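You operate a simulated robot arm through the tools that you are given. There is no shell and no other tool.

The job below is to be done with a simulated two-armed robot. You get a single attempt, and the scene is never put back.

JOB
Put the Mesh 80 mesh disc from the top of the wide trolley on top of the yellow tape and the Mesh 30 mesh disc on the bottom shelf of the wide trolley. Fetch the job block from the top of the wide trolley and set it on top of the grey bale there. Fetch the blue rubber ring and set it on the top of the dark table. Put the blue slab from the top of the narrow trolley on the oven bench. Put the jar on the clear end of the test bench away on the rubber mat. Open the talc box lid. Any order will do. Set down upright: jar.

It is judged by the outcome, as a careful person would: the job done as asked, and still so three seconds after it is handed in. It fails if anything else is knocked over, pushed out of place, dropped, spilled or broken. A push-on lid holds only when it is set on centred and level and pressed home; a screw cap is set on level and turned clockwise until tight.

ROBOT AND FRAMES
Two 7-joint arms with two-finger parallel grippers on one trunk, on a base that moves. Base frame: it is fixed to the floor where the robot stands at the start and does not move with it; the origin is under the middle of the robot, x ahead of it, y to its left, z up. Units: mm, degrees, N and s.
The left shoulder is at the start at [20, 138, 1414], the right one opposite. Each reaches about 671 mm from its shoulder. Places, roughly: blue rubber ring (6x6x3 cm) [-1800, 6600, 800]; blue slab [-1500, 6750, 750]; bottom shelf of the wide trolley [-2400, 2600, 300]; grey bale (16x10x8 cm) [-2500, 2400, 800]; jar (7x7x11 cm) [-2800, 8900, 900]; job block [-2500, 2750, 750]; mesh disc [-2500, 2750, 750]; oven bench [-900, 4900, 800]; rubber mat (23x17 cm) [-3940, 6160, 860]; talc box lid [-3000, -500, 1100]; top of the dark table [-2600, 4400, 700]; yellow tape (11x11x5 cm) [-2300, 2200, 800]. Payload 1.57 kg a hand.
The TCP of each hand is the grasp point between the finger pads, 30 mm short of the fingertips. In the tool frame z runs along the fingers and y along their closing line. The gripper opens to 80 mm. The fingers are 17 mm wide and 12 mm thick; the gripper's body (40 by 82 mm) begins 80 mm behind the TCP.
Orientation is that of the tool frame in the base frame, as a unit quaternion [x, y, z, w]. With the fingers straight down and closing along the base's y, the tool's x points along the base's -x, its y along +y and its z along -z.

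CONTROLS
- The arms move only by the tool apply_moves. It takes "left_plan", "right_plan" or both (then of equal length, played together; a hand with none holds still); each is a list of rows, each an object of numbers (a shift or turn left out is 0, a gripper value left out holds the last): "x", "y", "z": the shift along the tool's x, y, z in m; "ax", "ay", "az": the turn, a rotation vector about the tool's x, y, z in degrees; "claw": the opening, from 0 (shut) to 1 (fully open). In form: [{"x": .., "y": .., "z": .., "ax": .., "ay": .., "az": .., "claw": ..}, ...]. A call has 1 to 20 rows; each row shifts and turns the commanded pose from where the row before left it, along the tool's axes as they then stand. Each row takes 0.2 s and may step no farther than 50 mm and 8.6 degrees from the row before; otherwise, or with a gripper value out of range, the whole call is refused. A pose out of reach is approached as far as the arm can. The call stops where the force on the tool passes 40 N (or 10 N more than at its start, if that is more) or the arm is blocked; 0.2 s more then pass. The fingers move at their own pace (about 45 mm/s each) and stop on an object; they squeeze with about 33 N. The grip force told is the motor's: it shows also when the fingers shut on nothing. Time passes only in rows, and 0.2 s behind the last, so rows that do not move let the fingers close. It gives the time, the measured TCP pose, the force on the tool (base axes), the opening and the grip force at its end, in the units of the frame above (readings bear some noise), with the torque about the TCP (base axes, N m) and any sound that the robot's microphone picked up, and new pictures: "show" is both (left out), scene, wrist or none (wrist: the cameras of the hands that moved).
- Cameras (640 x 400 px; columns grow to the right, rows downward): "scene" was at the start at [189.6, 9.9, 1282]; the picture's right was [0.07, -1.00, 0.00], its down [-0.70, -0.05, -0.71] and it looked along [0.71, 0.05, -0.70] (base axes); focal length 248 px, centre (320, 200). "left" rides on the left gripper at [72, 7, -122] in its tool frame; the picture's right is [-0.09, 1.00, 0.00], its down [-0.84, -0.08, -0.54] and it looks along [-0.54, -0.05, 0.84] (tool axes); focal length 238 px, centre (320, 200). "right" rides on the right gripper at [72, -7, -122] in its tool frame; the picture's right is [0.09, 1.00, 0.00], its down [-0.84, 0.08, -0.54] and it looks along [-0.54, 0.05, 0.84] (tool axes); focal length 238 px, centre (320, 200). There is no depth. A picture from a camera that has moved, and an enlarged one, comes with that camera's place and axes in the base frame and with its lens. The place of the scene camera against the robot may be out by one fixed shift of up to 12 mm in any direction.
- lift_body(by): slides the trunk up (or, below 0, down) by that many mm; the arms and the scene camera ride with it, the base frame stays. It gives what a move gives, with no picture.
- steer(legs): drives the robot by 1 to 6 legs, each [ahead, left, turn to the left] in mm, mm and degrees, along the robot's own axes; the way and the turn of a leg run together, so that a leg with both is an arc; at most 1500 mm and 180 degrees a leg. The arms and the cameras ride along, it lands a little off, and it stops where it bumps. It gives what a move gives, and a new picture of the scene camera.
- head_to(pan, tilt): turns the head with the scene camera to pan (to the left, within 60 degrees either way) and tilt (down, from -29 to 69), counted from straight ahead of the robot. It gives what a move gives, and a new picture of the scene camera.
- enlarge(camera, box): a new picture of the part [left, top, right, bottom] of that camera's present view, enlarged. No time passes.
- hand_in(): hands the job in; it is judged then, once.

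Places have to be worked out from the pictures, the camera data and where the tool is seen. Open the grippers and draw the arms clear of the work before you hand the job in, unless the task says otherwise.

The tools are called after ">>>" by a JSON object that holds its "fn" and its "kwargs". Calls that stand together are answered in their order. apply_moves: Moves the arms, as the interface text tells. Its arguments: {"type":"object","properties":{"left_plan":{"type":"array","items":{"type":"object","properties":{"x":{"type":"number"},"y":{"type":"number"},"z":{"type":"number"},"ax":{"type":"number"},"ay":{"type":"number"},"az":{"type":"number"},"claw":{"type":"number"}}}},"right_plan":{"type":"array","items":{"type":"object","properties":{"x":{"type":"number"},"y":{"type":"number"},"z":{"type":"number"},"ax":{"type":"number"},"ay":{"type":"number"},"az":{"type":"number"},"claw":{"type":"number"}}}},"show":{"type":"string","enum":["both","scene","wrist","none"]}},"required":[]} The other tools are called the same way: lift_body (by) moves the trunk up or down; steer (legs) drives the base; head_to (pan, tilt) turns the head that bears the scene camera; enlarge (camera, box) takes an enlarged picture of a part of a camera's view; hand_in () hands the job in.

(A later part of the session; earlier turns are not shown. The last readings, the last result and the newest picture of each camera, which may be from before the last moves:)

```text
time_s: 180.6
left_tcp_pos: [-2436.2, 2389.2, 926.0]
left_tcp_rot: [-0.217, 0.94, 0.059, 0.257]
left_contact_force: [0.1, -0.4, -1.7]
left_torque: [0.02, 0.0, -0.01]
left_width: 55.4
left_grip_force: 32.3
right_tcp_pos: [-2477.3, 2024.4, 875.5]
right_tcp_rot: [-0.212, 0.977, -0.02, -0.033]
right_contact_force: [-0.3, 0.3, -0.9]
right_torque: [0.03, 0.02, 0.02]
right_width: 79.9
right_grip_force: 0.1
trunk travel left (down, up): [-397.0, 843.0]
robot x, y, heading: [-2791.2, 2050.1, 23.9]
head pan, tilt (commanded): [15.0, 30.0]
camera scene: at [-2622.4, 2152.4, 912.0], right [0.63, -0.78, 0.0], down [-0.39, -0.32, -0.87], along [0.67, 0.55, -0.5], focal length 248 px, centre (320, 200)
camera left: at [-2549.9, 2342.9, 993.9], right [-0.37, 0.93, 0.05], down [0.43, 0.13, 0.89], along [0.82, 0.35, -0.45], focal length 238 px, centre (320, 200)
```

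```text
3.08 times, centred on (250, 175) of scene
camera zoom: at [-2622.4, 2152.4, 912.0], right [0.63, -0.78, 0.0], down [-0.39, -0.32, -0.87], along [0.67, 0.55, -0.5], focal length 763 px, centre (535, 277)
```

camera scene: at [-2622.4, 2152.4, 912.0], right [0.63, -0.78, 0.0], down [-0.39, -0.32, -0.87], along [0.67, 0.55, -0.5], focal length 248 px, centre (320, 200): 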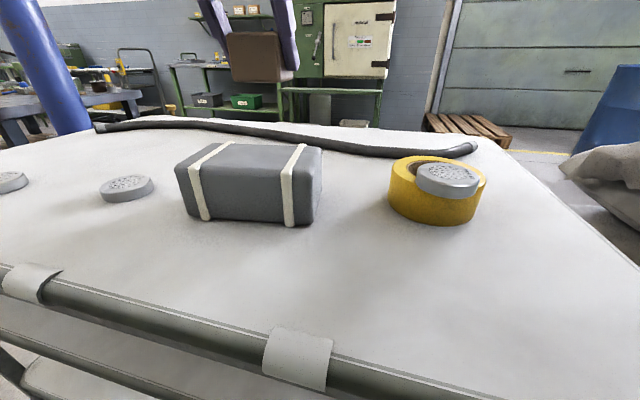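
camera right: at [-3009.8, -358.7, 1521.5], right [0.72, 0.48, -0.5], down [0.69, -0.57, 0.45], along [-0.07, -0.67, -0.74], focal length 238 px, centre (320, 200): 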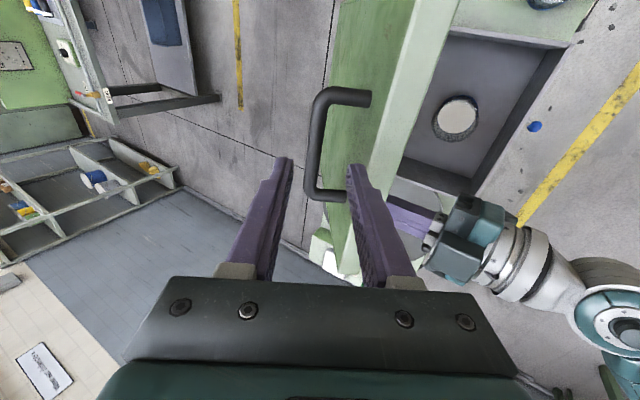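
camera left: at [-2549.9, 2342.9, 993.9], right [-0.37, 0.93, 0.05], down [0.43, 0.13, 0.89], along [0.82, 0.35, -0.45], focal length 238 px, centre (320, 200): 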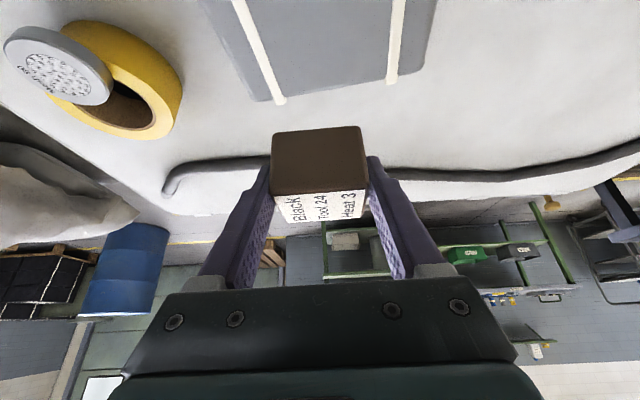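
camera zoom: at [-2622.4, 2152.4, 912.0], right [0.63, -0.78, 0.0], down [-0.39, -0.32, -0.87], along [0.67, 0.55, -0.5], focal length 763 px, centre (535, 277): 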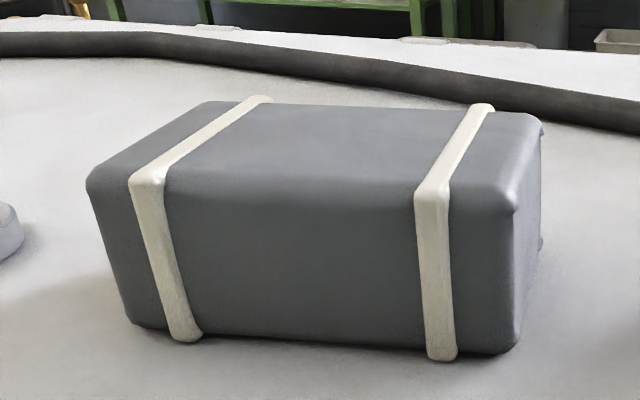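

Bale top centre ≈ (-2460, 2390), top z ≈ 815. Shift the block over it and descend to just above.

>>> {"fn": "apply_moves", "kwargs": {"left_plan": [{"x": 0.0286, "y": 0.0117, "z": -0.0169}, {"x": 0.0127, "z": 0.0215}, {"x": 0.0127, "z": 0.0215}, {}], "show": "both"}}

>>> {"fn": "enlarge", "kwargs": {"camera": "scene", "box": [160, 80, 340, 240]}}

```text
time_s: 181.6
left_tcp_pos: [-2474.1, 2383.8, 876.6]
left_tcp_rot: [-0.218, 0.939, 0.06, 0.257]
left_contact_force: [-0.7, 0.4, -1.2]
left_torque: [0.01, 0.02, -0.01]
left_width: 55.2
left_grip_force: 33.0
right_tcp_pos: [-2477.4, 2024.6, 875.5]
right_tcp_rot: [-0.213, 0.976, -0.02, -0.033]
right_contact_force: [-0.4, 0.3, 0.7]
right_torque: [0.0, -0.03, 0.01]
right_width: 80.0
right_grip_force: 0.1
trunk travel left (down, up): [-397.0, 843.0]
robot x, y, heading: [-2794.6, 2056.6, 24.3]
head pan, tilt (commanded): [15.0, 30.0]
camera scene: at [-2622.5, 2152.7, 912.1], right [0.63, -0.78, 0.0], down [-0.39, -0.31, -0.87], along [0.67, 0.55, -0.5], focal length 248 px, centre (320, 200)
camera left: at [-2587.7, 2336.3, 944.2], right [-0.37, 0.93, 0.05], down [0.43, 0.13, 0.89], along [0.82, 0.35, -0.45], focal length 238 px, centre (320, 200)
```

scene: 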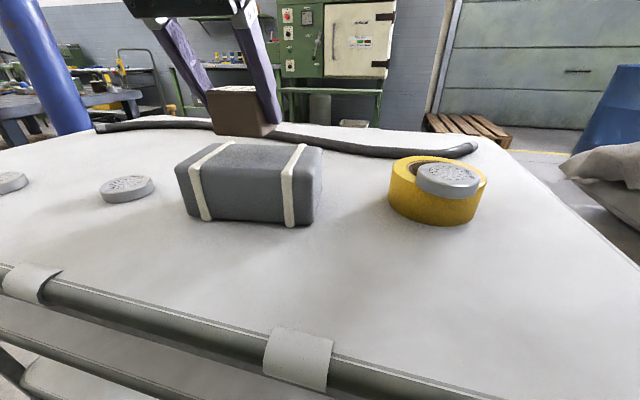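
left: 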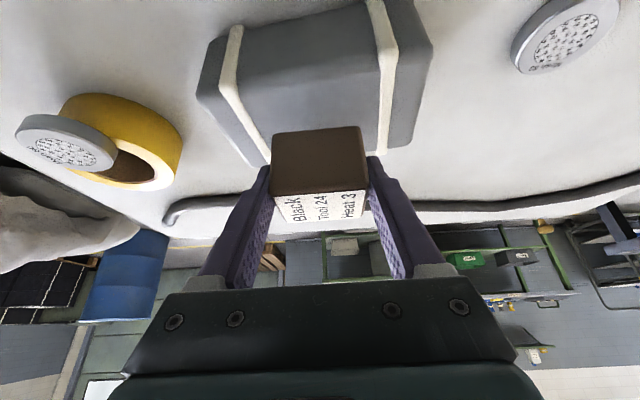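

```text
2.50 times, centred on (250, 160) of scene
camera zoom: at [-2622.5, 2152.7, 912.1], right [0.63, -0.78, 0.0], down [-0.39, -0.31, -0.87], along [0.67, 0.55, -0.5], focal length 620 px, centre (495, 300)
```

zoom: 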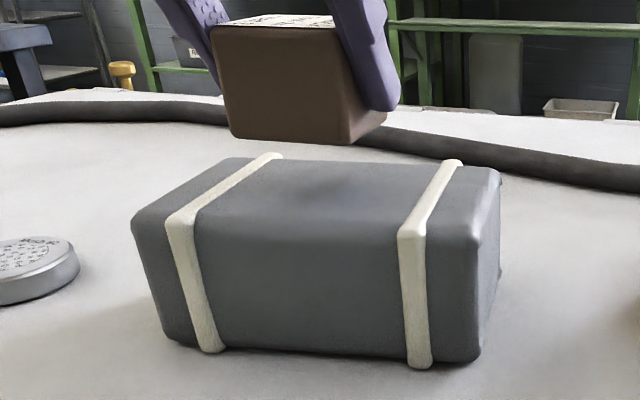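

The block seems ~11 mm too far forward on the bale; nudge back, then descend in small steps until contact.

>>> {"fn": "apply_moves", "kwargs": {"left_plan": [{"x": 0.01, "y": -0.0032, "z": -0.0059}, {"x": 0.0051, "z": 0.0086}, {"x": 0.0025, "z": 0.0043}, {}], "show": "none"}}

>>> {"fn": "enlarge", "kwargs": {"camera": "scene", "box": [160, 80, 340, 240]}}

```text
time_s: 182.6
left_tcp_pos: [-2482.1, 2377.6, 861.0]
left_tcp_rot: [-0.217, 0.94, 0.059, 0.257]
left_contact_force: [0.1, -0.3, -1.3]
left_torque: [0.0, 0.0, -0.01]
left_width: 55.2
left_grip_force: 33.1
right_tcp_pos: [-2477.3, 2024.8, 875.9]
right_tcp_rot: [-0.213, 0.976, -0.02, -0.033]
right_contact_force: [0.7, -0.1, -1.1]
right_torque: [0.01, 0.04, -0.02]
right_width: 79.7
right_grip_force: 0.1
trunk travel left (down, up): [-397.0, 843.0]
robot x, y, heading: [-2788.8, 2055.8, 23.9]
head pan, tilt (commanded): [15.0, 30.0]
```

```text
2.50 times, centred on (250, 160) of scene
camera zoom: at [-2622.6, 2152.7, 912.0], right [0.63, -0.78, 0.0], down [-0.39, -0.31, -0.87], along [0.67, 0.55, -0.5], focal length 620 px, centre (495, 300)
```

zoom: 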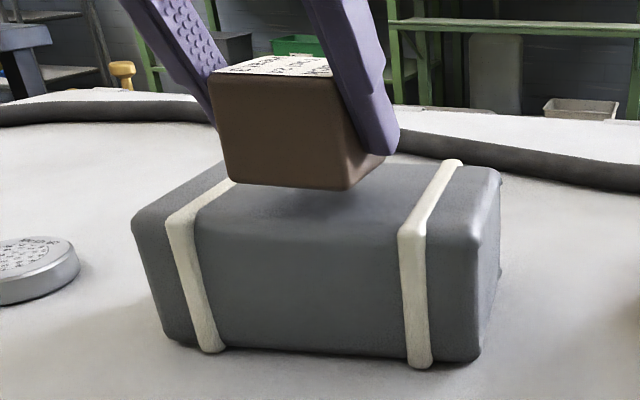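

Just above the bale. Creep down.

>>> {"fn": "apply_moves", "kwargs": {"left_plan": [{"x": 0.0015, "z": 0.0026}, {}, {"x": 0.0013, "z": 0.0021}, {}, {"x": 0.0013, "z": 0.0021}, {}], "show": "none"}}

```text
time_s: 184.0
left_tcp_pos: [-2482.5, 2377.1, 852.0]
left_tcp_rot: [-0.218, 0.939, 0.06, 0.258]
left_contact_force: [0.3, 0.5, -1.7]
left_torque: [-0.01, 0.03, 0.02]
left_width: 55.5
left_grip_force: 33.2
right_tcp_pos: [-2477.1, 2025.6, 874.9]
right_tcp_rot: [-0.213, 0.976, -0.02, -0.034]
right_contact_force: [-0.4, -0.2, 0.1]
right_torque: [-0.03, 0.01, -0.02]
right_width: 80.0
right_grip_force: 0.0
trunk travel left (down, up): [-397.0, 843.0]
robot x, y, heading: [-2792.9, 2050.4, 23.9]
head pan, tilt (commanded): [15.0, 30.0]
```

Still free (bottom ≈ 814). Keep creeping.

>>> {"fn": "apply_moves", "kwargs": {"left_plan": [{"x": 0.0013, "z": 0.0021}, {}, {"x": 0.001, "z": 0.0017}, {}], "show": "none"}}

>>> {"fn": "enlarge", "kwargs": {"camera": "scene", "box": [160, 80, 340, 240]}}

```text
time_s: 185.0
left_tcp_pos: [-2482.6, 2376.2, 847.0]
left_tcp_rot: [-0.217, 0.94, 0.059, 0.257]
left_contact_force: [-1.0, -0.6, -1.7]
left_torque: [-0.02, 0.01, 0.01]
left_width: 55.7
left_grip_force: 33.0
right_tcp_pos: [-2476.3, 2023.8, 875.6]
right_tcp_rot: [-0.212, 0.977, -0.02, -0.033]
right_contact_force: [0.0, 0.3, 0.4]
right_torque: [-0.01, -0.02, -0.01]
right_width: 79.9
right_grip_force: 0.1
trunk travel left (down, up): [-397.0, 843.0]
robot x, y, heading: [-2793.8, 2051.3, 24.1]
head pan, tilt (commanded): [15.0, 30.0]
```

```text
2.50 times, centred on (250, 160) of scene
camera zoom: at [-2622.7, 2152.7, 912.0], right [0.63, -0.78, 0.0], down [-0.39, -0.31, -0.87], along [0.67, 0.55, -0.5], focal length 620 px, centre (495, 300)
```

zoom: 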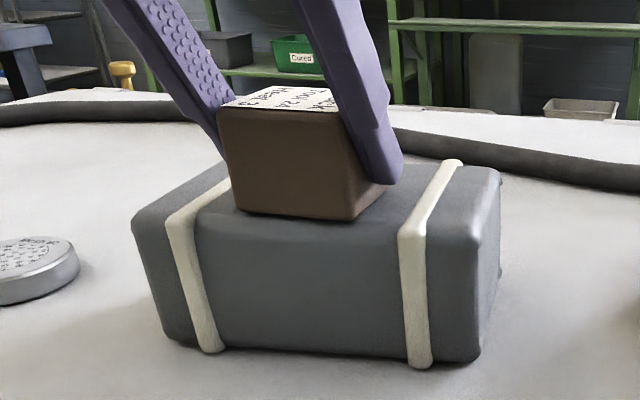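

The block is slightly toward the bale's front edge; shift 12 mm forward, then creep down to contact.

>>> {"fn": "apply_moves", "kwargs": {"left_plan": [{"x": -0.0103, "y": 0.0008, "z": 0.0061}, {}, {"x": 0.001, "z": 0.0017}, {}, {"x": 0.001, "z": 0.0017}, {}], "show": "none"}}

>>> {"fn": "enlarge", "kwargs": {"camera": "scene", "box": [160, 80, 340, 240]}}

```text
time_s: 186.4
left_tcp_pos: [-2472.8, 2382.5, 848.2]
left_tcp_rot: [-0.217, 0.939, 0.058, 0.261]
left_contact_force: [-11.2, -9.2, 30.8]
left_torque: [-0.12, 0.45, -0.01]
left_width: 55.6
left_grip_force: 32.6
right_tcp_pos: [-2478.3, 2024.7, 876.1]
right_tcp_rot: [-0.213, 0.976, -0.02, -0.032]
right_contact_force: [0.2, 0.3, 0.2]
right_torque: [-0.01, -0.03, -0.02]
right_width: 80.0
right_grip_force: 0.0
trunk travel left (down, up): [-397.0, 843.0]
robot x, y, heading: [-2794.9, 2049.6, 24.0]
head pan, tilt (commanded): [15.0, 30.0]
```

```text
2.50 times, centred on (250, 160) of scene
camera zoom: at [-2623.1, 2152.8, 912.4], right [0.63, -0.78, 0.0], down [-0.39, -0.31, -0.87], along [0.67, 0.55, -0.5], focal length 620 px, centre (495, 300)
```

zoom: 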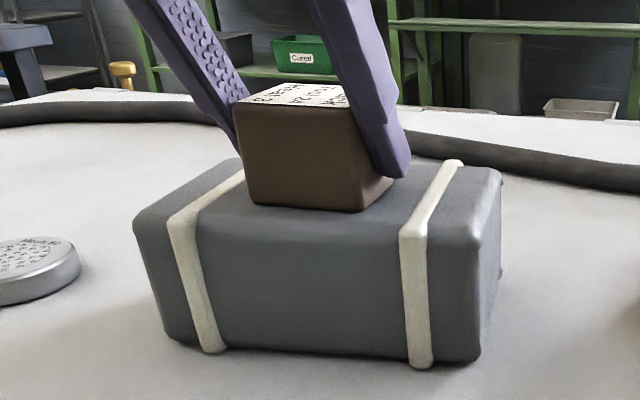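

Contact on the bale (about 31 N). Relieve 2 mm, then release.

>>> {"fn": "apply_moves", "kwargs": {"left_plan": [{"x": -0.0012, "z": -0.002}, {}, {"claw": 0.8}, {"claw": 0.95}, {}, {}], "show": "none"}}

>>> {"fn": "enlarge", "kwargs": {"camera": "scene", "box": [160, 80, 340, 240]}}

```text
time_s: 187.8
left_tcp_pos: [-2472.8, 2381.8, 846.5]
left_tcp_rot: [-0.217, 0.94, 0.059, 0.257]
left_contact_force: [-0.2, -0.3, -0.1]
left_torque: [0.03, -0.01, 0.01]
left_width: 76.1
left_grip_force: 0.0
right_tcp_pos: [-2476.6, 2025.2, 876.4]
right_tcp_rot: [-0.212, 0.976, -0.02, -0.033]
right_contact_force: [-0.3, 0.2, 0.6]
right_torque: [0.02, 0.0, 0.02]
right_width: 80.0
right_grip_force: 0.0
trunk travel left (down, up): [-397.0, 843.0]
robot x, y, heading: [-2789.6, 2050.2, 24.2]
head pan, tilt (commanded): [15.0, 30.0]
```

```text
2.50 times, centred on (250, 160) of scene
camera zoom: at [-2622.6, 2152.8, 912.0], right [0.63, -0.78, 0.0], down [-0.39, -0.31, -0.87], along [0.67, 0.55, -0.5], focal length 620 px, centre (495, 300)
```

zoom: 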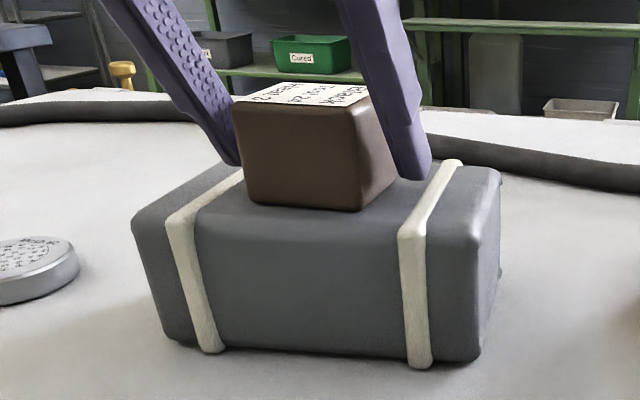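

The job block sits well on the bale. Raise the hand and go left for Mesh 30.

>>> {"fn": "apply_moves", "kwargs": {"left_plan": [{"x": -0.0102, "z": -0.0172, "claw": 1}, {"x": -0.0153, "z": -0.0258}, {"x": -0.0153, "z": -0.0258}, {}], "show": "scene"}}

>>> {"fn": "steer", "kwargs": {"legs": [[0, 415, 0]]}}

>>> {"fn": "apply_moves", "kwargs": {"left_plan": [{"x": 0.04, "z": -0.023}, {"x": 0.04, "z": -0.023}, {"x": 0.02, "z": -0.0115}, {}], "show": "both"}}

```text
time_s: 188.8
left_tcp_pos: [-2473.7, 2379.6, 928.1]
left_tcp_rot: [-0.218, 0.94, 0.06, 0.258]
left_contact_force: [-1.6, -0.7, -1.5]
left_torque: [0.0, 0.01, -0.01]
left_width: 80.2
left_grip_force: 0.0
right_tcp_pos: [-2477.2, 2025.0, 876.8]
right_tcp_rot: [-0.212, 0.976, -0.02, -0.033]
right_contact_force: [-0.3, -0.1, -0.1]
right_torque: [0.0, 0.03, 0.04]
right_width: 80.0
right_grip_force: 0.1
trunk travel left (down, up): [-397.0, 843.0]
robot x, y, heading: [-2789.8, 2049.0, 23.8]
head pan, tilt (commanded): [15.0, 30.0]
camera scene: at [-2622.7, 2152.6, 912.0], right [0.63, -0.78, 0.0], down [-0.39, -0.32, -0.87], along [0.67, 0.55, -0.5], focal length 248 px, centre (320, 200)
```

scene: 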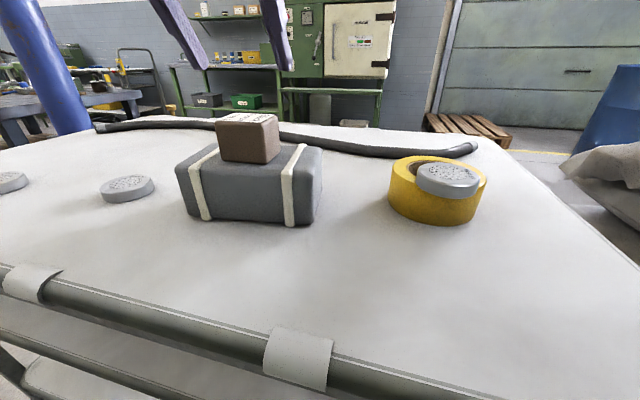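

```text
time_s: 191.3
left_tcp_pos: [-2638.3, 2754.9, 926.8]
left_tcp_rot: [-0.216, 0.94, 0.059, 0.258]
left_contact_force: [0.2, 0.5, 0.2]
left_torque: [-0.03, 0.01, 0.0]
left_width: 80.2
left_grip_force: 0.0
right_tcp_pos: [-2643.8, 2399.0, 876.6]
right_tcp_rot: [-0.21, 0.977, -0.019, -0.033]
right_contact_force: [-0.2, -0.1, -0.3]
right_torque: [-0.02, 0.0, -0.01]
right_width: 80.1
right_grip_force: 0.0
trunk travel left (down, up): [-397.0, 843.0]
robot x, y, heading: [-2958.4, 2425.1, 23.9]
head pan, tilt (commanded): [15.0, 30.0]
camera scene: at [-2788.6, 2528.3, 912.1], right [0.63, -0.78, 0.0], down [-0.39, -0.31, -0.87], along [0.68, 0.54, -0.5], focal length 248 px, centre (320, 200)
```

scene: 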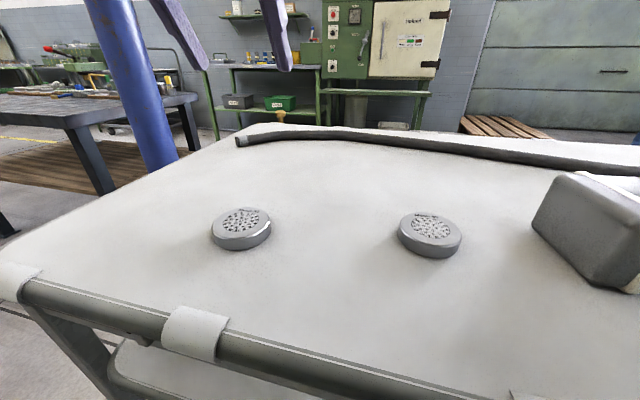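

```text
time_s: 191.9
left_tcp_pos: [-2716.0, 2745.9, 878.2]
left_tcp_rot: [-0.284, 0.944, 0.083, 0.142]
left_contact_force: [-0.3, 0.3, -0.1]
left_torque: [-0.02, 0.01, 0.0]
left_width: 79.9
left_grip_force: 0.1
right_tcp_pos: [-2643.4, 2398.8, 876.2]
right_tcp_rot: [-0.211, 0.977, -0.019, -0.034]
right_contact_force: [1.1, -0.1, -0.2]
right_torque: [0.0, -0.02, -0.04]
right_width: 79.8
right_grip_force: 0.0
trunk travel left (down, up): [-397.0, 843.0]
robot x, y, heading: [-2957.6, 2425.5, 23.7]
head pan, tilt (commanded): [15.0, 30.0]
stopped in row 2 (left hand): the arm was blocked; the commanded pose is now the measured one
camera scene: at [-2788.6, 2528.1, 912.0], right [0.63, -0.78, 0.0], down [-0.39, -0.31, -0.87], along [0.68, 0.54, -0.5], focal length 248 px, centre (320, 200)
camera left: at [-2803.0, 2686.3, 971.7], right [-0.49, 0.87, 0.1], down [0.59, 0.24, 0.77], along [0.64, 0.44, -0.63], focal length 238 px, centre (320, 200)
```

scene: 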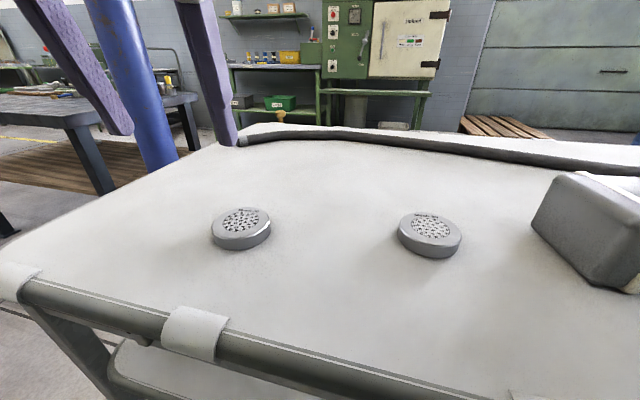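
left: 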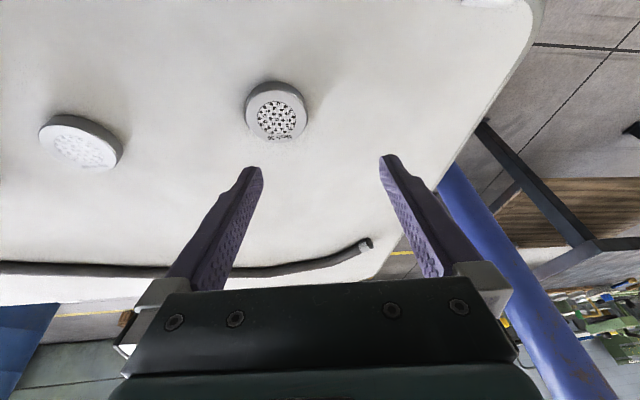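

The left arm can't fold that close; I'll move the hand forward/up again, correct its orientation, and back the base up so the disc is farther away.

>>> {"fn": "apply_moves", "kwargs": {"left_plan": [{"x": -0.0374, "y": -0.0072, "z": 0.0119}, {"x": -0.0374, "y": -0.0072, "z": 0.0119}, {"ax": 3.73, "ay": -6.26, "az": 2.88}, {"ax": 3.73, "ay": -6.26, "az": 2.88}, {}], "show": "none"}}

>>> {"fn": "steer", "kwargs": {"legs": [[-130, 0, 0]]}}

>>> {"fn": "apply_moves", "kwargs": {"left_plan": [{}], "show": "both"}}

```text
time_s: 193.1
left_tcp_pos: [-2642.0, 2777.2, 879.8]
left_tcp_rot: [-0.216, 0.939, 0.058, 0.259]
left_contact_force: [-0.1, 1.1, -0.5]
left_torque: [-0.05, 0.01, -0.04]
left_width: 79.9
left_grip_force: 0.0
right_tcp_pos: [-2642.9, 2399.4, 874.7]
right_tcp_rot: [-0.21, 0.977, -0.02, -0.033]
right_contact_force: [-0.3, 0.1, -0.4]
right_torque: [0.0, 0.02, 0.01]
right_width: 79.9
right_grip_force: 0.1
trunk travel left (down, up): [-397.0, 843.0]
robot x, y, heading: [-2957.3, 2427.9, 23.8]
head pan, tilt (commanded): [15.0, 30.0]
```

```text
time_s: 194.4
left_tcp_pos: [-2764.0, 2724.5, 879.0]
left_tcp_rot: [-0.219, 0.939, 0.059, 0.258]
left_contact_force: [0.0, -0.6, 0.4]
left_torque: [0.04, -0.01, -0.01]
left_width: 80.0
left_grip_force: 0.1
right_tcp_pos: [-2764.5, 2346.7, 876.1]
right_tcp_rot: [-0.212, 0.977, -0.019, -0.034]
right_contact_force: [-0.2, 0.5, 1.0]
right_torque: [0.0, 0.01, 0.01]
right_width: 80.2
right_grip_force: 0.0
trunk travel left (down, up): [-397.0, 843.0]
robot x, y, heading: [-3077.5, 2373.7, 23.7]
head pan, tilt (commanded): [15.0, 30.0]
camera scene: at [-2909.4, 2475.6, 912.0], right [0.63, -0.78, 0.0], down [-0.39, -0.31, -0.87], along [0.67, 0.54, -0.5], focal length 248 px, centre (320, 200)
```

scene: 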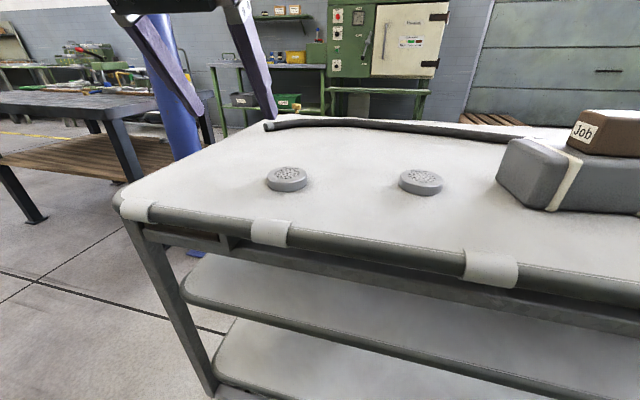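

```text
time_s: 194.8
left_tcp_pos: [-2764.2, 2726.4, 881.3]
left_tcp_rot: [-0.219, 0.939, 0.059, 0.259]
left_contact_force: [1.0, -0.9, -0.8]
left_torque: [-0.01, 0.01, 0.02]
left_width: 80.0
left_grip_force: 0.1
right_tcp_pos: [-2763.2, 2347.8, 875.8]
right_tcp_rot: [-0.211, 0.977, -0.02, -0.034]
right_contact_force: [-0.5, 1.3, -0.8]
right_torque: [-0.01, -0.02, 0.01]
right_width: 80.1
right_grip_force: 0.0
trunk travel left (down, up): [-397.0, 843.0]
robot x, y, heading: [-3078.1, 2374.6, 24.0]
head pan, tilt (commanded): [15.0, 30.0]
camera scene: at [-2909.0, 2475.8, 912.0], right [0.63, -0.78, 0.0], down [-0.39, -0.31, -0.87], along [0.67, 0.54, -0.5], focal length 248 px, centre (320, 200)
camera left: at [-2877.8, 2678.3, 947.0], right [-0.37, 0.93, 0.04], down [0.43, 0.13, 0.89], along [0.82, 0.35, -0.45], focal length 238 px, centre (320, 200)
```

scene: 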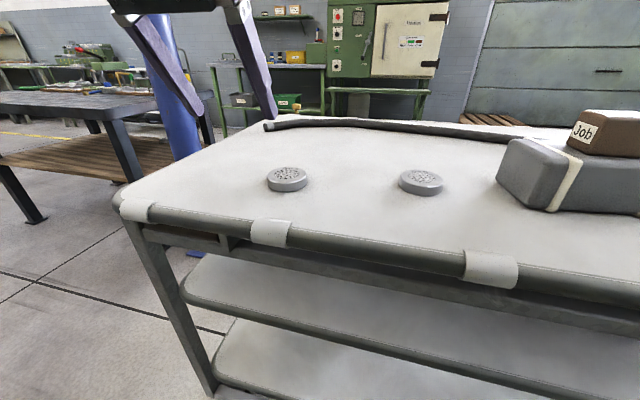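
left: 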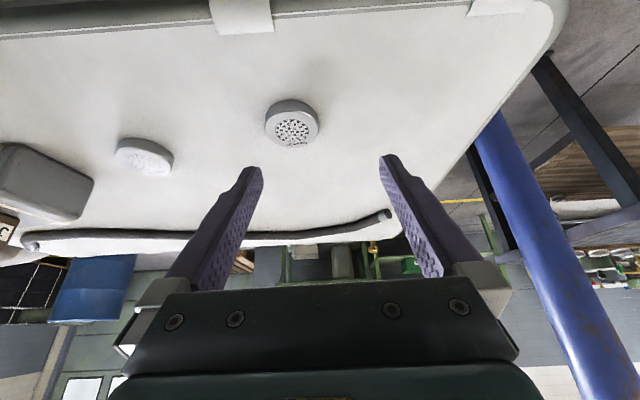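

Mesh 30 is at about (-2682, 2734). The shelves below look empty at this end. Approach the disc, stopping 30 mm short.

>>> {"fn": "apply_moves", "kwargs": {"left_plan": [{"z": 0.033, "x": -0.001, "y": -0.0095}, {"z": 0.033, "x": -0.001, "y": -0.0095}, {"z": 0.033, "x": -0.001, "y": -0.0095}, {}], "show": "wrist"}}

```text
time_s: 195.8
left_tcp_pos: [-2703.8, 2724.6, 796.9]
left_tcp_rot: [-0.218, 0.939, 0.06, 0.258]
left_contact_force: [0.6, 0.4, 0.2]
left_torque: [-0.02, 0.01, 0.0]
left_width: 79.9
left_grip_force: 0.0
right_tcp_pos: [-2763.1, 2347.7, 875.1]
right_tcp_rot: [-0.212, 0.977, -0.021, -0.034]
right_contact_force: [0.0, -0.2, 0.2]
right_torque: [-0.01, -0.02, 0.03]
right_width: 80.0
right_grip_force: 0.0
trunk travel left (down, up): [-397.0, 843.0]
robot x, y, heading: [-3079.6, 2375.0, 23.9]
head pan, tilt (commanded): [15.0, 30.0]
camera left: at [-2818.7, 2676.5, 863.4], right [-0.37, 0.93, 0.05], down [0.43, 0.13, 0.89], along [0.82, 0.35, -0.45], focal length 238 px, centre (320, 200)
```

left: 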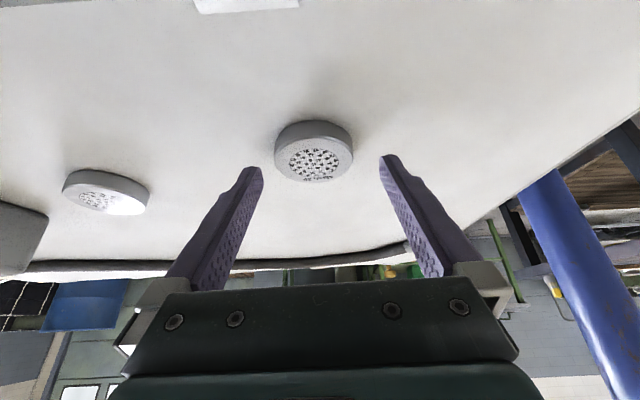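

Final approach and grasp of Mesh 30.

>>> {"fn": "apply_moves", "kwargs": {"left_plan": [{"z": 0.0138, "x": 0.0013, "y": -0.001}, {"z": 0.0137, "x": 0.0012, "y": -0.0011}, {}, {"claw": 0}, {}, {}, {}, {}], "show": "wrist"}}

```text
time_s: 197.6
left_tcp_pos: [-2690.7, 2725.3, 770.2]
left_tcp_rot: [-0.219, 0.939, 0.058, 0.259]
left_contact_force: [0.1, 0.1, 0.7]
left_torque: [0.12, -0.05, -0.03]
left_width: 61.3
left_grip_force: 33.2
right_tcp_pos: [-2763.5, 2347.9, 876.4]
right_tcp_rot: [-0.211, 0.977, -0.02, -0.033]
right_contact_force: [-0.2, 0.0, 0.8]
right_torque: [-0.01, 0.01, 0.03]
right_width: 80.1
right_grip_force: 0.1
trunk travel left (down, up): [-397.0, 843.0]
robot x, y, heading: [-3077.4, 2374.4, 24.2]
head pan, tilt (commanded): [15.0, 30.0]
camera left: at [-2805.8, 2678.4, 837.2], right [-0.37, 0.93, 0.04], down [0.43, 0.13, 0.89], along [0.82, 0.35, -0.45], focal length 238 px, centre (320, 200)
```

left: 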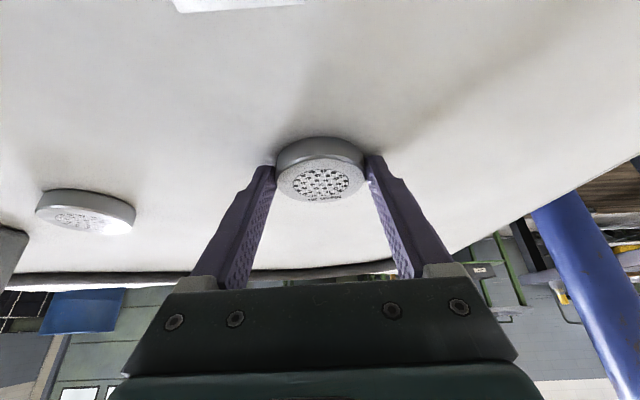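

Gripped at 61 mm. Lift gently 60 mm and verify.

>>> {"fn": "apply_moves", "kwargs": {"left_plan": [{"x": -0.0026, "z": -0.0043}, {"x": -0.0026, "z": -0.0043}, {"x": -0.0077, "z": -0.0129}, {"x": -0.0128, "z": -0.0215}, {}], "show": "wrist"}}

```text
time_s: 198.8
left_tcp_pos: [-2692.5, 2725.4, 819.9]
left_tcp_rot: [-0.219, 0.939, 0.058, 0.258]
left_contact_force: [-0.5, -0.3, -2.2]
left_torque: [-0.04, 0.03, 0.01]
left_width: 61.2
left_grip_force: 33.2
right_tcp_pos: [-2763.2, 2347.3, 876.3]
right_tcp_rot: [-0.212, 0.976, -0.02, -0.034]
right_contact_force: [0.2, -0.4, -0.3]
right_torque: [0.01, -0.03, -0.01]
right_width: 80.1
right_grip_force: 0.1
trunk travel left (down, up): [-397.0, 843.0]
robot x, y, heading: [-3078.7, 2373.1, 24.1]
head pan, tilt (commanded): [15.0, 30.0]
camera left: at [-2806.5, 2677.5, 887.5], right [-0.37, 0.93, 0.04], down [0.43, 0.13, 0.89], along [0.82, 0.35, -0.45], focal length 238 px, centre (320, 200)
```

left: 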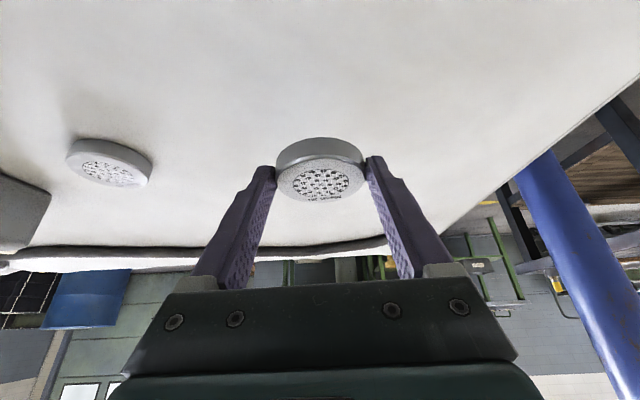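

Held firmly. Back up 220 mm so the hand clears the trolley's front edge, then lower the trunk 325 mm.

>>> {"fn": "steer", "kwargs": {"legs": [[-220, 0, 0]]}}

>>> {"fn": "lift_body", "kwargs": {"by": -200}}

>>> {"fn": "head_to", "kwargs": {"pan": 10, "tilt": 25}}

```text
time_s: 200.6
left_tcp_pos: [-2901.9, 2631.7, 819.2]
left_tcp_rot: [-0.219, 0.939, 0.059, 0.258]
left_contact_force: [-0.3, -0.1, -2.8]
left_torque: [0.01, 0.05, 0.01]
left_width: 61.0
left_grip_force: 33.1
right_tcp_pos: [-2973.2, 2254.0, 875.9]
right_tcp_rot: [-0.211, 0.977, -0.019, -0.034]
right_contact_force: [-0.4, -0.2, 0.0]
right_torque: [-0.03, 0.0, 0.02]
right_width: 80.2
right_grip_force: 0.0
trunk travel left (down, up): [-397.0, 843.0]
robot x, y, heading: [-3290.8, 2282.3, 23.8]
head pan, tilt (commanded): [15.0, 30.0]
camera scene: at [-3118.7, 2382.5, 911.9], right [0.63, -0.78, 0.0], down [-0.39, -0.31, -0.87], along [0.67, 0.54, -0.5], focal length 248 px, centre (320, 200)
```

scene: 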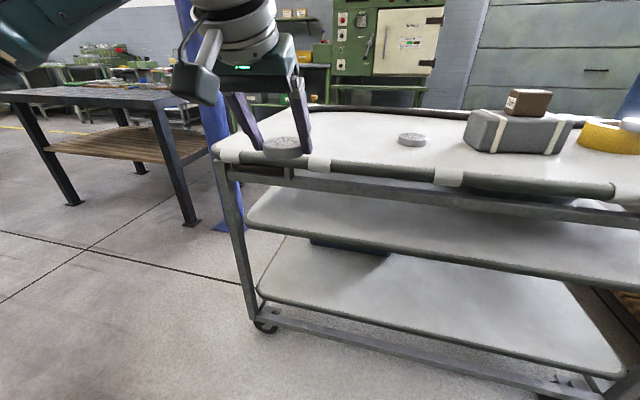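

```text
time_s: 202.7
left_tcp_pos: [-2900.8, 2632.6, 619.3]
left_tcp_rot: [-0.218, 0.939, 0.058, 0.258]
left_contact_force: [1.1, 0.4, -2.6]
left_torque: [-0.02, 0.06, 0.02]
left_width: 60.9
left_grip_force: 32.9
right_tcp_pos: [-2973.6, 2254.5, 675.1]
right_tcp_rot: [-0.211, 0.977, -0.02, -0.035]
right_contact_force: [1.0, 0.7, 0.8]
right_torque: [-0.01, -0.01, 0.01]
right_width: 80.2
right_grip_force: 0.0
trunk travel left (down, up): [-197.0, 1043.0]
robot x, y, heading: [-3289.3, 2280.4, 23.9]
head pan, tilt (commanded): [15.0, 30.0]
```

```text
time_s: 203.4
left_tcp_pos: [-2900.7, 2630.9, 619.2]
left_tcp_rot: [-0.218, 0.939, 0.058, 0.259]
left_contact_force: [-0.3, -0.8, -2.8]
left_torque: [-0.05, 0.06, -0.01]
left_width: 61.4
left_grip_force: 32.8
right_tcp_pos: [-2972.9, 2253.9, 676.7]
right_tcp_rot: [-0.21, 0.977, -0.02, -0.034]
right_contact_force: [-0.4, 0.3, -0.1]
right_torque: [-0.02, -0.01, -0.03]
right_width: 79.7
right_grip_force: 0.1
trunk travel left (down, up): [-197.0, 1043.0]
robot x, y, heading: [-3288.0, 2281.8, 23.9]
head pan, tilt (commanded): [10.0, 25.0]
camera scene: at [-3112.4, 2377.2, 719.9], right [0.56, -0.83, 0.0], down [-0.35, -0.24, -0.91], along [0.75, 0.51, -0.42], focal length 248 px, centre (320, 200)
```

scene: 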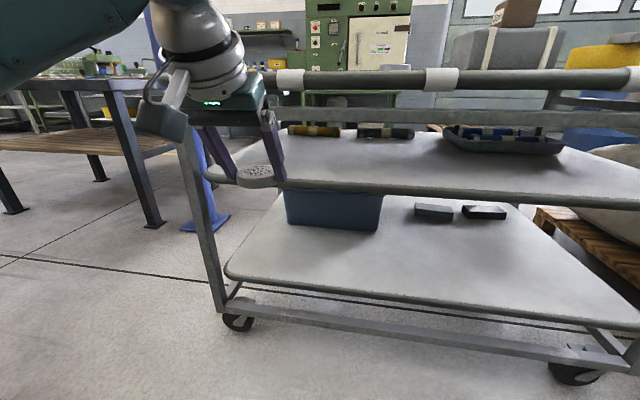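

The bottom shelf (z≈303) is free near its front-left; a bin and bricks are further back. I'll lower the trunk another 125 mm, pitch the hand ~9° more and bring the disc to ~30 mm above shelf height, still outside the trolley.

>>> {"fn": "lift_body", "kwargs": {"by": -125}}

>>> {"fn": "apply_moves", "kwargs": {"left_plan": [{"ay": -4.6}, {"ay": -4.6}, {"x": 0.0287, "z": 0.0342}, {"x": 0.0287, "z": 0.0342}, {"x": 0.0287, "z": 0.0342}, {}], "show": "both"}}

```text
time_s: 204.9
left_tcp_pos: [-2901.0, 2632.0, 495.9]
left_tcp_rot: [-0.218, 0.939, 0.058, 0.258]
left_contact_force: [-0.1, 0.9, -2.0]
left_torque: [-0.06, 0.04, 0.03]
left_width: 61.4
left_grip_force: 33.2
right_tcp_pos: [-2972.4, 2254.6, 550.4]
right_tcp_rot: [-0.211, 0.977, -0.019, -0.034]
right_contact_force: [-0.8, 0.3, 0.1]
right_torque: [-0.02, 0.03, -0.02]
right_width: 79.9
right_grip_force: 0.0
trunk travel left (down, up): [-72.0, 1168.0]
robot x, y, heading: [-3289.5, 2282.8, 23.8]
head pan, tilt (commanded): [10.0, 25.0]
```

```text
time_s: 206.3
left_tcp_pos: [-2901.9, 2632.8, 361.9]
left_tcp_rot: [-0.213, 0.915, 0.076, 0.333]
left_contact_force: [-0.2, -0.3, -2.6]
left_torque: [-0.02, 0.07, -0.01]
left_width: 61.1
left_grip_force: 32.7
right_tcp_pos: [-2972.5, 2255.0, 550.9]
right_tcp_rot: [-0.211, 0.977, -0.02, -0.035]
right_contact_force: [-1.0, 0.1, -0.5]
right_torque: [0.01, -0.01, -0.02]
right_width: 80.3
right_grip_force: 0.1
trunk travel left (down, up): [-72.0, 1168.0]
robot x, y, heading: [-3288.2, 2285.7, 23.9]
head pan, tilt (commanded): [10.0, 25.0]
camera scene: at [-3112.2, 2377.4, 595.0], right [0.56, -0.83, 0.0], down [-0.35, -0.24, -0.91], along [0.75, 0.51, -0.42], focal length 248 px, centre (320, 200)
camera left: at [-3025.1, 2580.7, 408.3], right [-0.37, 0.93, 0.06], down [0.3, 0.06, 0.95], along [0.88, 0.37, -0.3], focal length 238 px, centre (320, 200)
```

scene: 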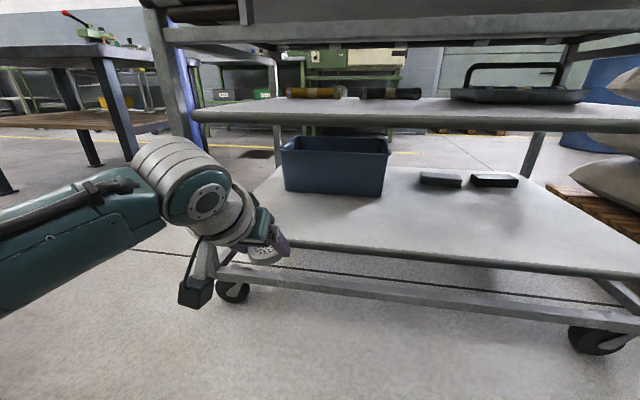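
left: 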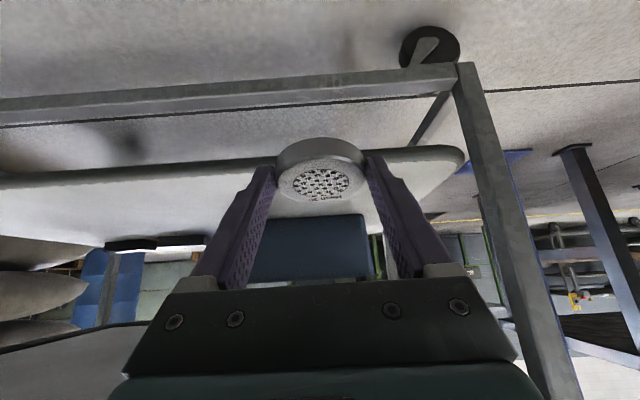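

The hand is in front of the bottom shelf, disc ~30 mm above it, below the middle shelf. Drive forward 178 mm.

>>> {"fn": "steer", "kwargs": {"legs": [[178, 0, 0]]}}

>>> {"fn": "apply_moves", "kwargs": {"left_plan": [{}], "show": "both"}}

```text
time_s: 207.8
left_tcp_pos: [-2746.5, 2702.3, 359.8]
left_tcp_rot: [-0.213, 0.916, 0.076, 0.332]
left_contact_force: [-1.0, 0.0, -2.4]
left_torque: [-0.02, 0.04, -0.01]
left_width: 61.3
left_grip_force: 32.7
right_tcp_pos: [-2814.2, 2325.0, 550.0]
right_tcp_rot: [-0.211, 0.977, -0.02, -0.035]
right_contact_force: [0.3, -0.5, 0.4]
right_torque: [0.02, -0.01, 0.0]
right_width: 79.8
right_grip_force: 0.0
trunk travel left (down, up): [-72.0, 1168.0]
robot x, y, heading: [-3126.6, 2354.3, 23.7]
head pan, tilt (commanded): [10.0, 25.0]
camera scene: at [-2954.1, 2447.6, 594.6], right [0.56, -0.83, 0.0], down [-0.35, -0.24, -0.91], along [0.75, 0.51, -0.42], focal length 248 px, centre (320, 200)
```

scene: 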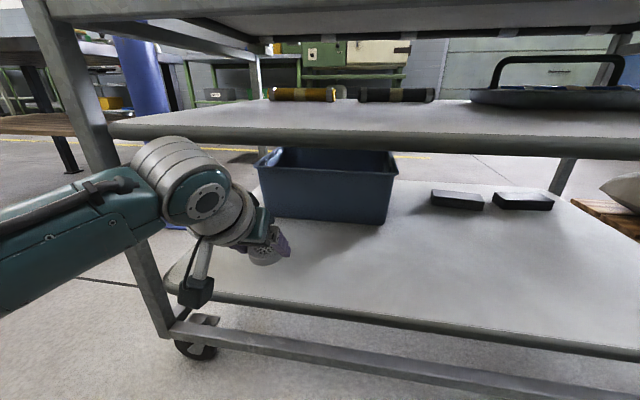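

```text
time_s: 208.2
left_tcp_pos: [-2744.9, 2703.7, 361.3]
left_tcp_rot: [-0.213, 0.916, 0.076, 0.332]
left_contact_force: [-0.3, 0.3, -2.2]
left_torque: [-0.06, 0.01, 0.0]
left_width: 61.6
left_grip_force: 33.0
right_tcp_pos: [-2812.2, 2324.9, 550.7]
right_tcp_rot: [-0.211, 0.977, -0.021, -0.034]
right_contact_force: [0.6, -0.3, -0.2]
right_torque: [0.0, -0.03, 0.0]
right_width: 80.1
right_grip_force: 0.0
trunk travel left (down, up): [-72.0, 1168.0]
robot x, y, heading: [-3124.1, 2353.5, 23.8]
head pan, tilt (commanded): [10.0, 25.0]
camera scene: at [-2952.9, 2448.1, 594.8], right [0.56, -0.83, 0.0], down [-0.35, -0.24, -0.91], along [0.75, 0.51, -0.42], focal length 248 px, centre (320, 200)
camera left: at [-2866.6, 2651.4, 407.9], right [-0.38, 0.92, 0.06], down [0.3, 0.06, 0.95], along [0.88, 0.38, -0.3], focal length 238 px, centre (320, 200)
```

scene: 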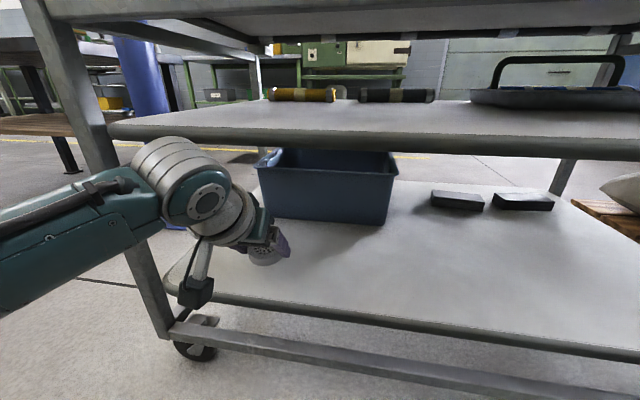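
left: 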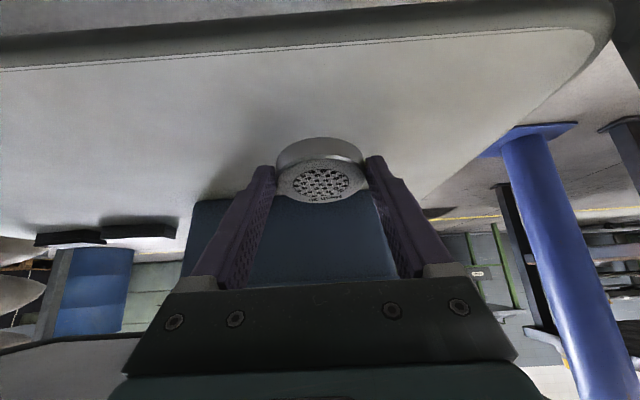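

Over the bottom shelf with clearance all round. Lower 25 mm, then creep to contact.

>>> {"fn": "apply_moves", "kwargs": {"left_plan": [{"x": 0.0064, "z": 0.0077}, {"x": 0.0064, "z": 0.0077}, {"x": 0.0032, "z": 0.0038}, {}, {"x": 0.0019, "z": 0.0023}, {}, {"x": 0.0019, "z": 0.0023}, {}], "show": "both"}}

```text
time_s: 210.0
left_tcp_pos: [-2743.0, 2703.4, 330.3]
left_tcp_rot: [-0.214, 0.915, 0.077, 0.332]
left_contact_force: [0.3, -0.5, -1.9]
left_torque: [-0.02, 0.02, 0.0]
left_width: 61.1
left_grip_force: 33.7
right_tcp_pos: [-2811.3, 2325.0, 550.8]
right_tcp_rot: [-0.212, 0.976, -0.02, -0.035]
right_contact_force: [0.3, -0.2, 0.3]
right_torque: [0.03, 0.03, 0.02]
right_width: 80.1
right_grip_force: 0.0
trunk travel left (down, up): [-72.0, 1168.0]
robot x, y, heading: [-3128.4, 2354.8, 23.9]
head pan, tilt (commanded): [10.0, 25.0]
camera scene: at [-2952.2, 2448.5, 595.0], right [0.56, -0.83, 0.0], down [-0.35, -0.24, -0.91], along [0.75, 0.51, -0.42], focal length 248 px, centre (320, 200)
camera left: at [-2864.8, 2651.9, 376.9], right [-0.38, 0.92, 0.06], down [0.3, 0.06, 0.95], along [0.88, 0.38, -0.3], focal length 238 px, centre (320, 200)
```

scene: 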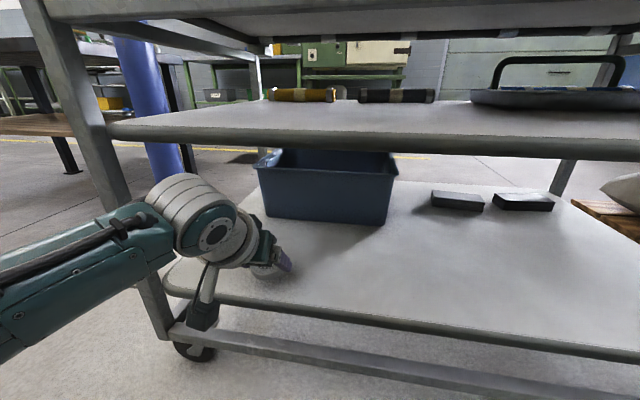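
left: 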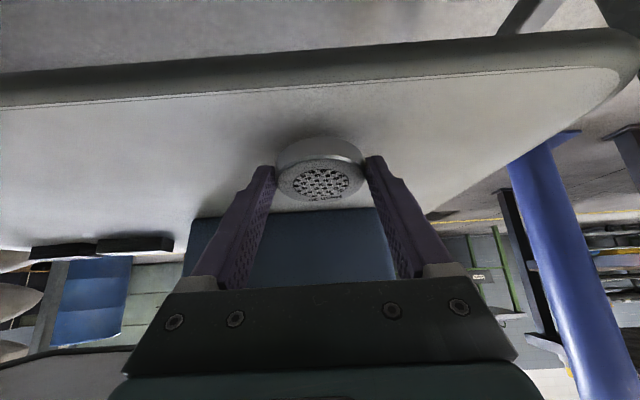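

No contact yet. Keep creeping down 3 mm at a time.

>>> {"fn": "apply_moves", "kwargs": {"left_plan": [{"x": 0.0019, "z": 0.0023}, {}, {"x": 0.0019, "z": 0.0023}, {}, {"x": 0.0019, "z": 0.0023}, {}], "show": "none"}}

```text
time_s: 211.4
left_tcp_pos: [-2742.8, 2703.4, 321.1]
left_tcp_rot: [-0.213, 0.915, 0.077, 0.333]
left_contact_force: [0.1, -0.2, -3.1]
left_torque: [-0.01, 0.04, 0.0]
left_width: 61.1
left_grip_force: 33.0
right_tcp_pos: [-2811.9, 2325.2, 550.3]
right_tcp_rot: [-0.212, 0.976, -0.02, -0.035]
right_contact_force: [0.1, 0.1, 0.1]
right_torque: [0.03, 0.03, -0.03]
right_width: 80.0
right_grip_force: 0.0
trunk travel left (down, up): [-72.0, 1168.0]
robot x, y, heading: [-3131.1, 2354.9, 23.9]
head pan, tilt (commanded): [10.0, 25.0]
```

>>> {"fn": "apply_moves", "kwargs": {"left_plan": [{"x": 0.0019, "z": 0.0023}, {}, {"x": 0.0019, "z": 0.0023}, {}, {"x": 0.0019, "z": 0.0023}, {}], "show": "wrist"}}

```text
time_s: 212.8
left_tcp_pos: [-2743.4, 2704.1, 312.1]
left_tcp_rot: [-0.213, 0.915, 0.076, 0.333]
left_contact_force: [-1.6, -1.1, 2.8]
left_torque: [-0.1, 0.14, 0.0]
left_width: 61.0
left_grip_force: 33.2
right_tcp_pos: [-2812.7, 2326.6, 550.8]
right_tcp_rot: [-0.211, 0.977, -0.02, -0.034]
right_contact_force: [-0.8, 0.3, 0.1]
right_torque: [0.0, -0.02, -0.01]
right_width: 79.9
right_grip_force: 0.0
trunk travel left (down, up): [-72.0, 1168.0]
robot x, y, heading: [-3127.3, 2353.3, 24.0]
head pan, tilt (commanded): [10.0, 25.0]
camera left: at [-2865.7, 2652.3, 358.5], right [-0.38, 0.92, 0.06], down [0.3, 0.06, 0.95], along [0.88, 0.38, -0.3], focal length 238 px, centre (320, 200)
```

left: 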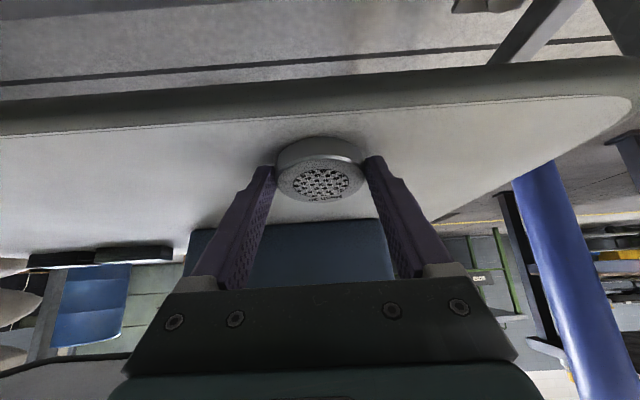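

Near edge of the disc touches the shelf. Press ~4 mm further so it levels in the grip.

>>> {"fn": "apply_moves", "kwargs": {"left_plan": [{"x": 0.0009, "z": 0.0011}, {}, {"x": 0.0009, "z": 0.0011}, {}, {"x": 0.0006, "z": 0.0008}, {}], "show": "wrist"}}

```text
time_s: 214.2
left_tcp_pos: [-2742.4, 2705.5, 308.7]
left_tcp_rot: [-0.213, 0.916, 0.076, 0.333]
left_contact_force: [-5.5, -1.3, 20.7]
left_torque: [-0.16, 0.39, -0.02]
left_width: 60.8
left_grip_force: 33.2
right_tcp_pos: [-2812.0, 2328.0, 551.4]
right_tcp_rot: [-0.212, 0.977, -0.019, -0.033]
right_contact_force: [-0.2, 0.2, 0.7]
right_torque: [-0.01, 0.02, -0.01]
right_width: 80.0
right_grip_force: 0.0
trunk travel left (down, up): [-72.0, 1168.0]
robot x, y, heading: [-3128.7, 2350.9, 24.0]
head pan, tilt (commanded): [10.0, 25.0]
camera left: at [-2864.5, 2653.5, 355.5], right [-0.38, 0.92, 0.06], down [0.3, 0.06, 0.95], along [0.88, 0.38, -0.3], focal length 238 px, centre (320, 200)
```

left: 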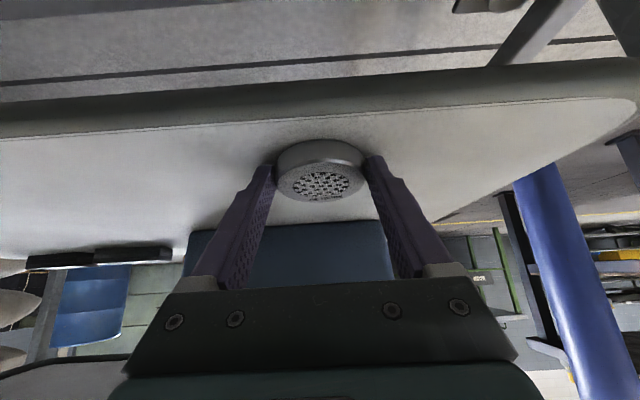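

Force ~23 N and the disc has leveled. Release it.

>>> {"fn": "apply_moves", "kwargs": {"left_plan": [{"claw": 0.85}, {"claw": 0.95}, {}, {}, {}], "show": "wrist"}}

```text
time_s: 215.4
left_tcp_pos: [-2742.0, 2701.0, 307.7]
left_tcp_rot: [-0.214, 0.916, 0.075, 0.332]
left_contact_force: [-1.8, -8.7, 13.9]
left_torque: [0.37, 0.11, -0.09]
left_width: 70.4
left_grip_force: 0.1
right_tcp_pos: [-2811.1, 2324.4, 551.7]
right_tcp_rot: [-0.211, 0.977, -0.02, -0.032]
right_contact_force: [-0.7, 0.3, 0.6]
right_torque: [0.01, -0.03, 0.0]
right_width: 80.0
right_grip_force: 0.0
trunk travel left (down, up): [-72.0, 1168.0]
robot x, y, heading: [-3125.2, 2352.8, 24.2]
head pan, tilt (commanded): [10.0, 25.0]
camera left: at [-2863.5, 2650.0, 354.9], right [-0.38, 0.93, 0.05], down [0.3, 0.06, 0.95], along [0.88, 0.37, -0.3], focal length 238 px, centre (320, 200)
```

left: 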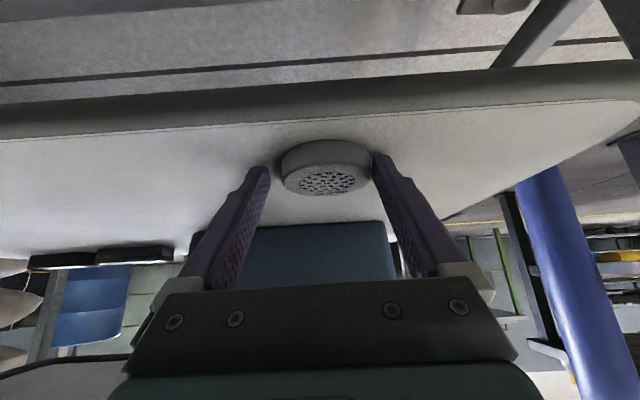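

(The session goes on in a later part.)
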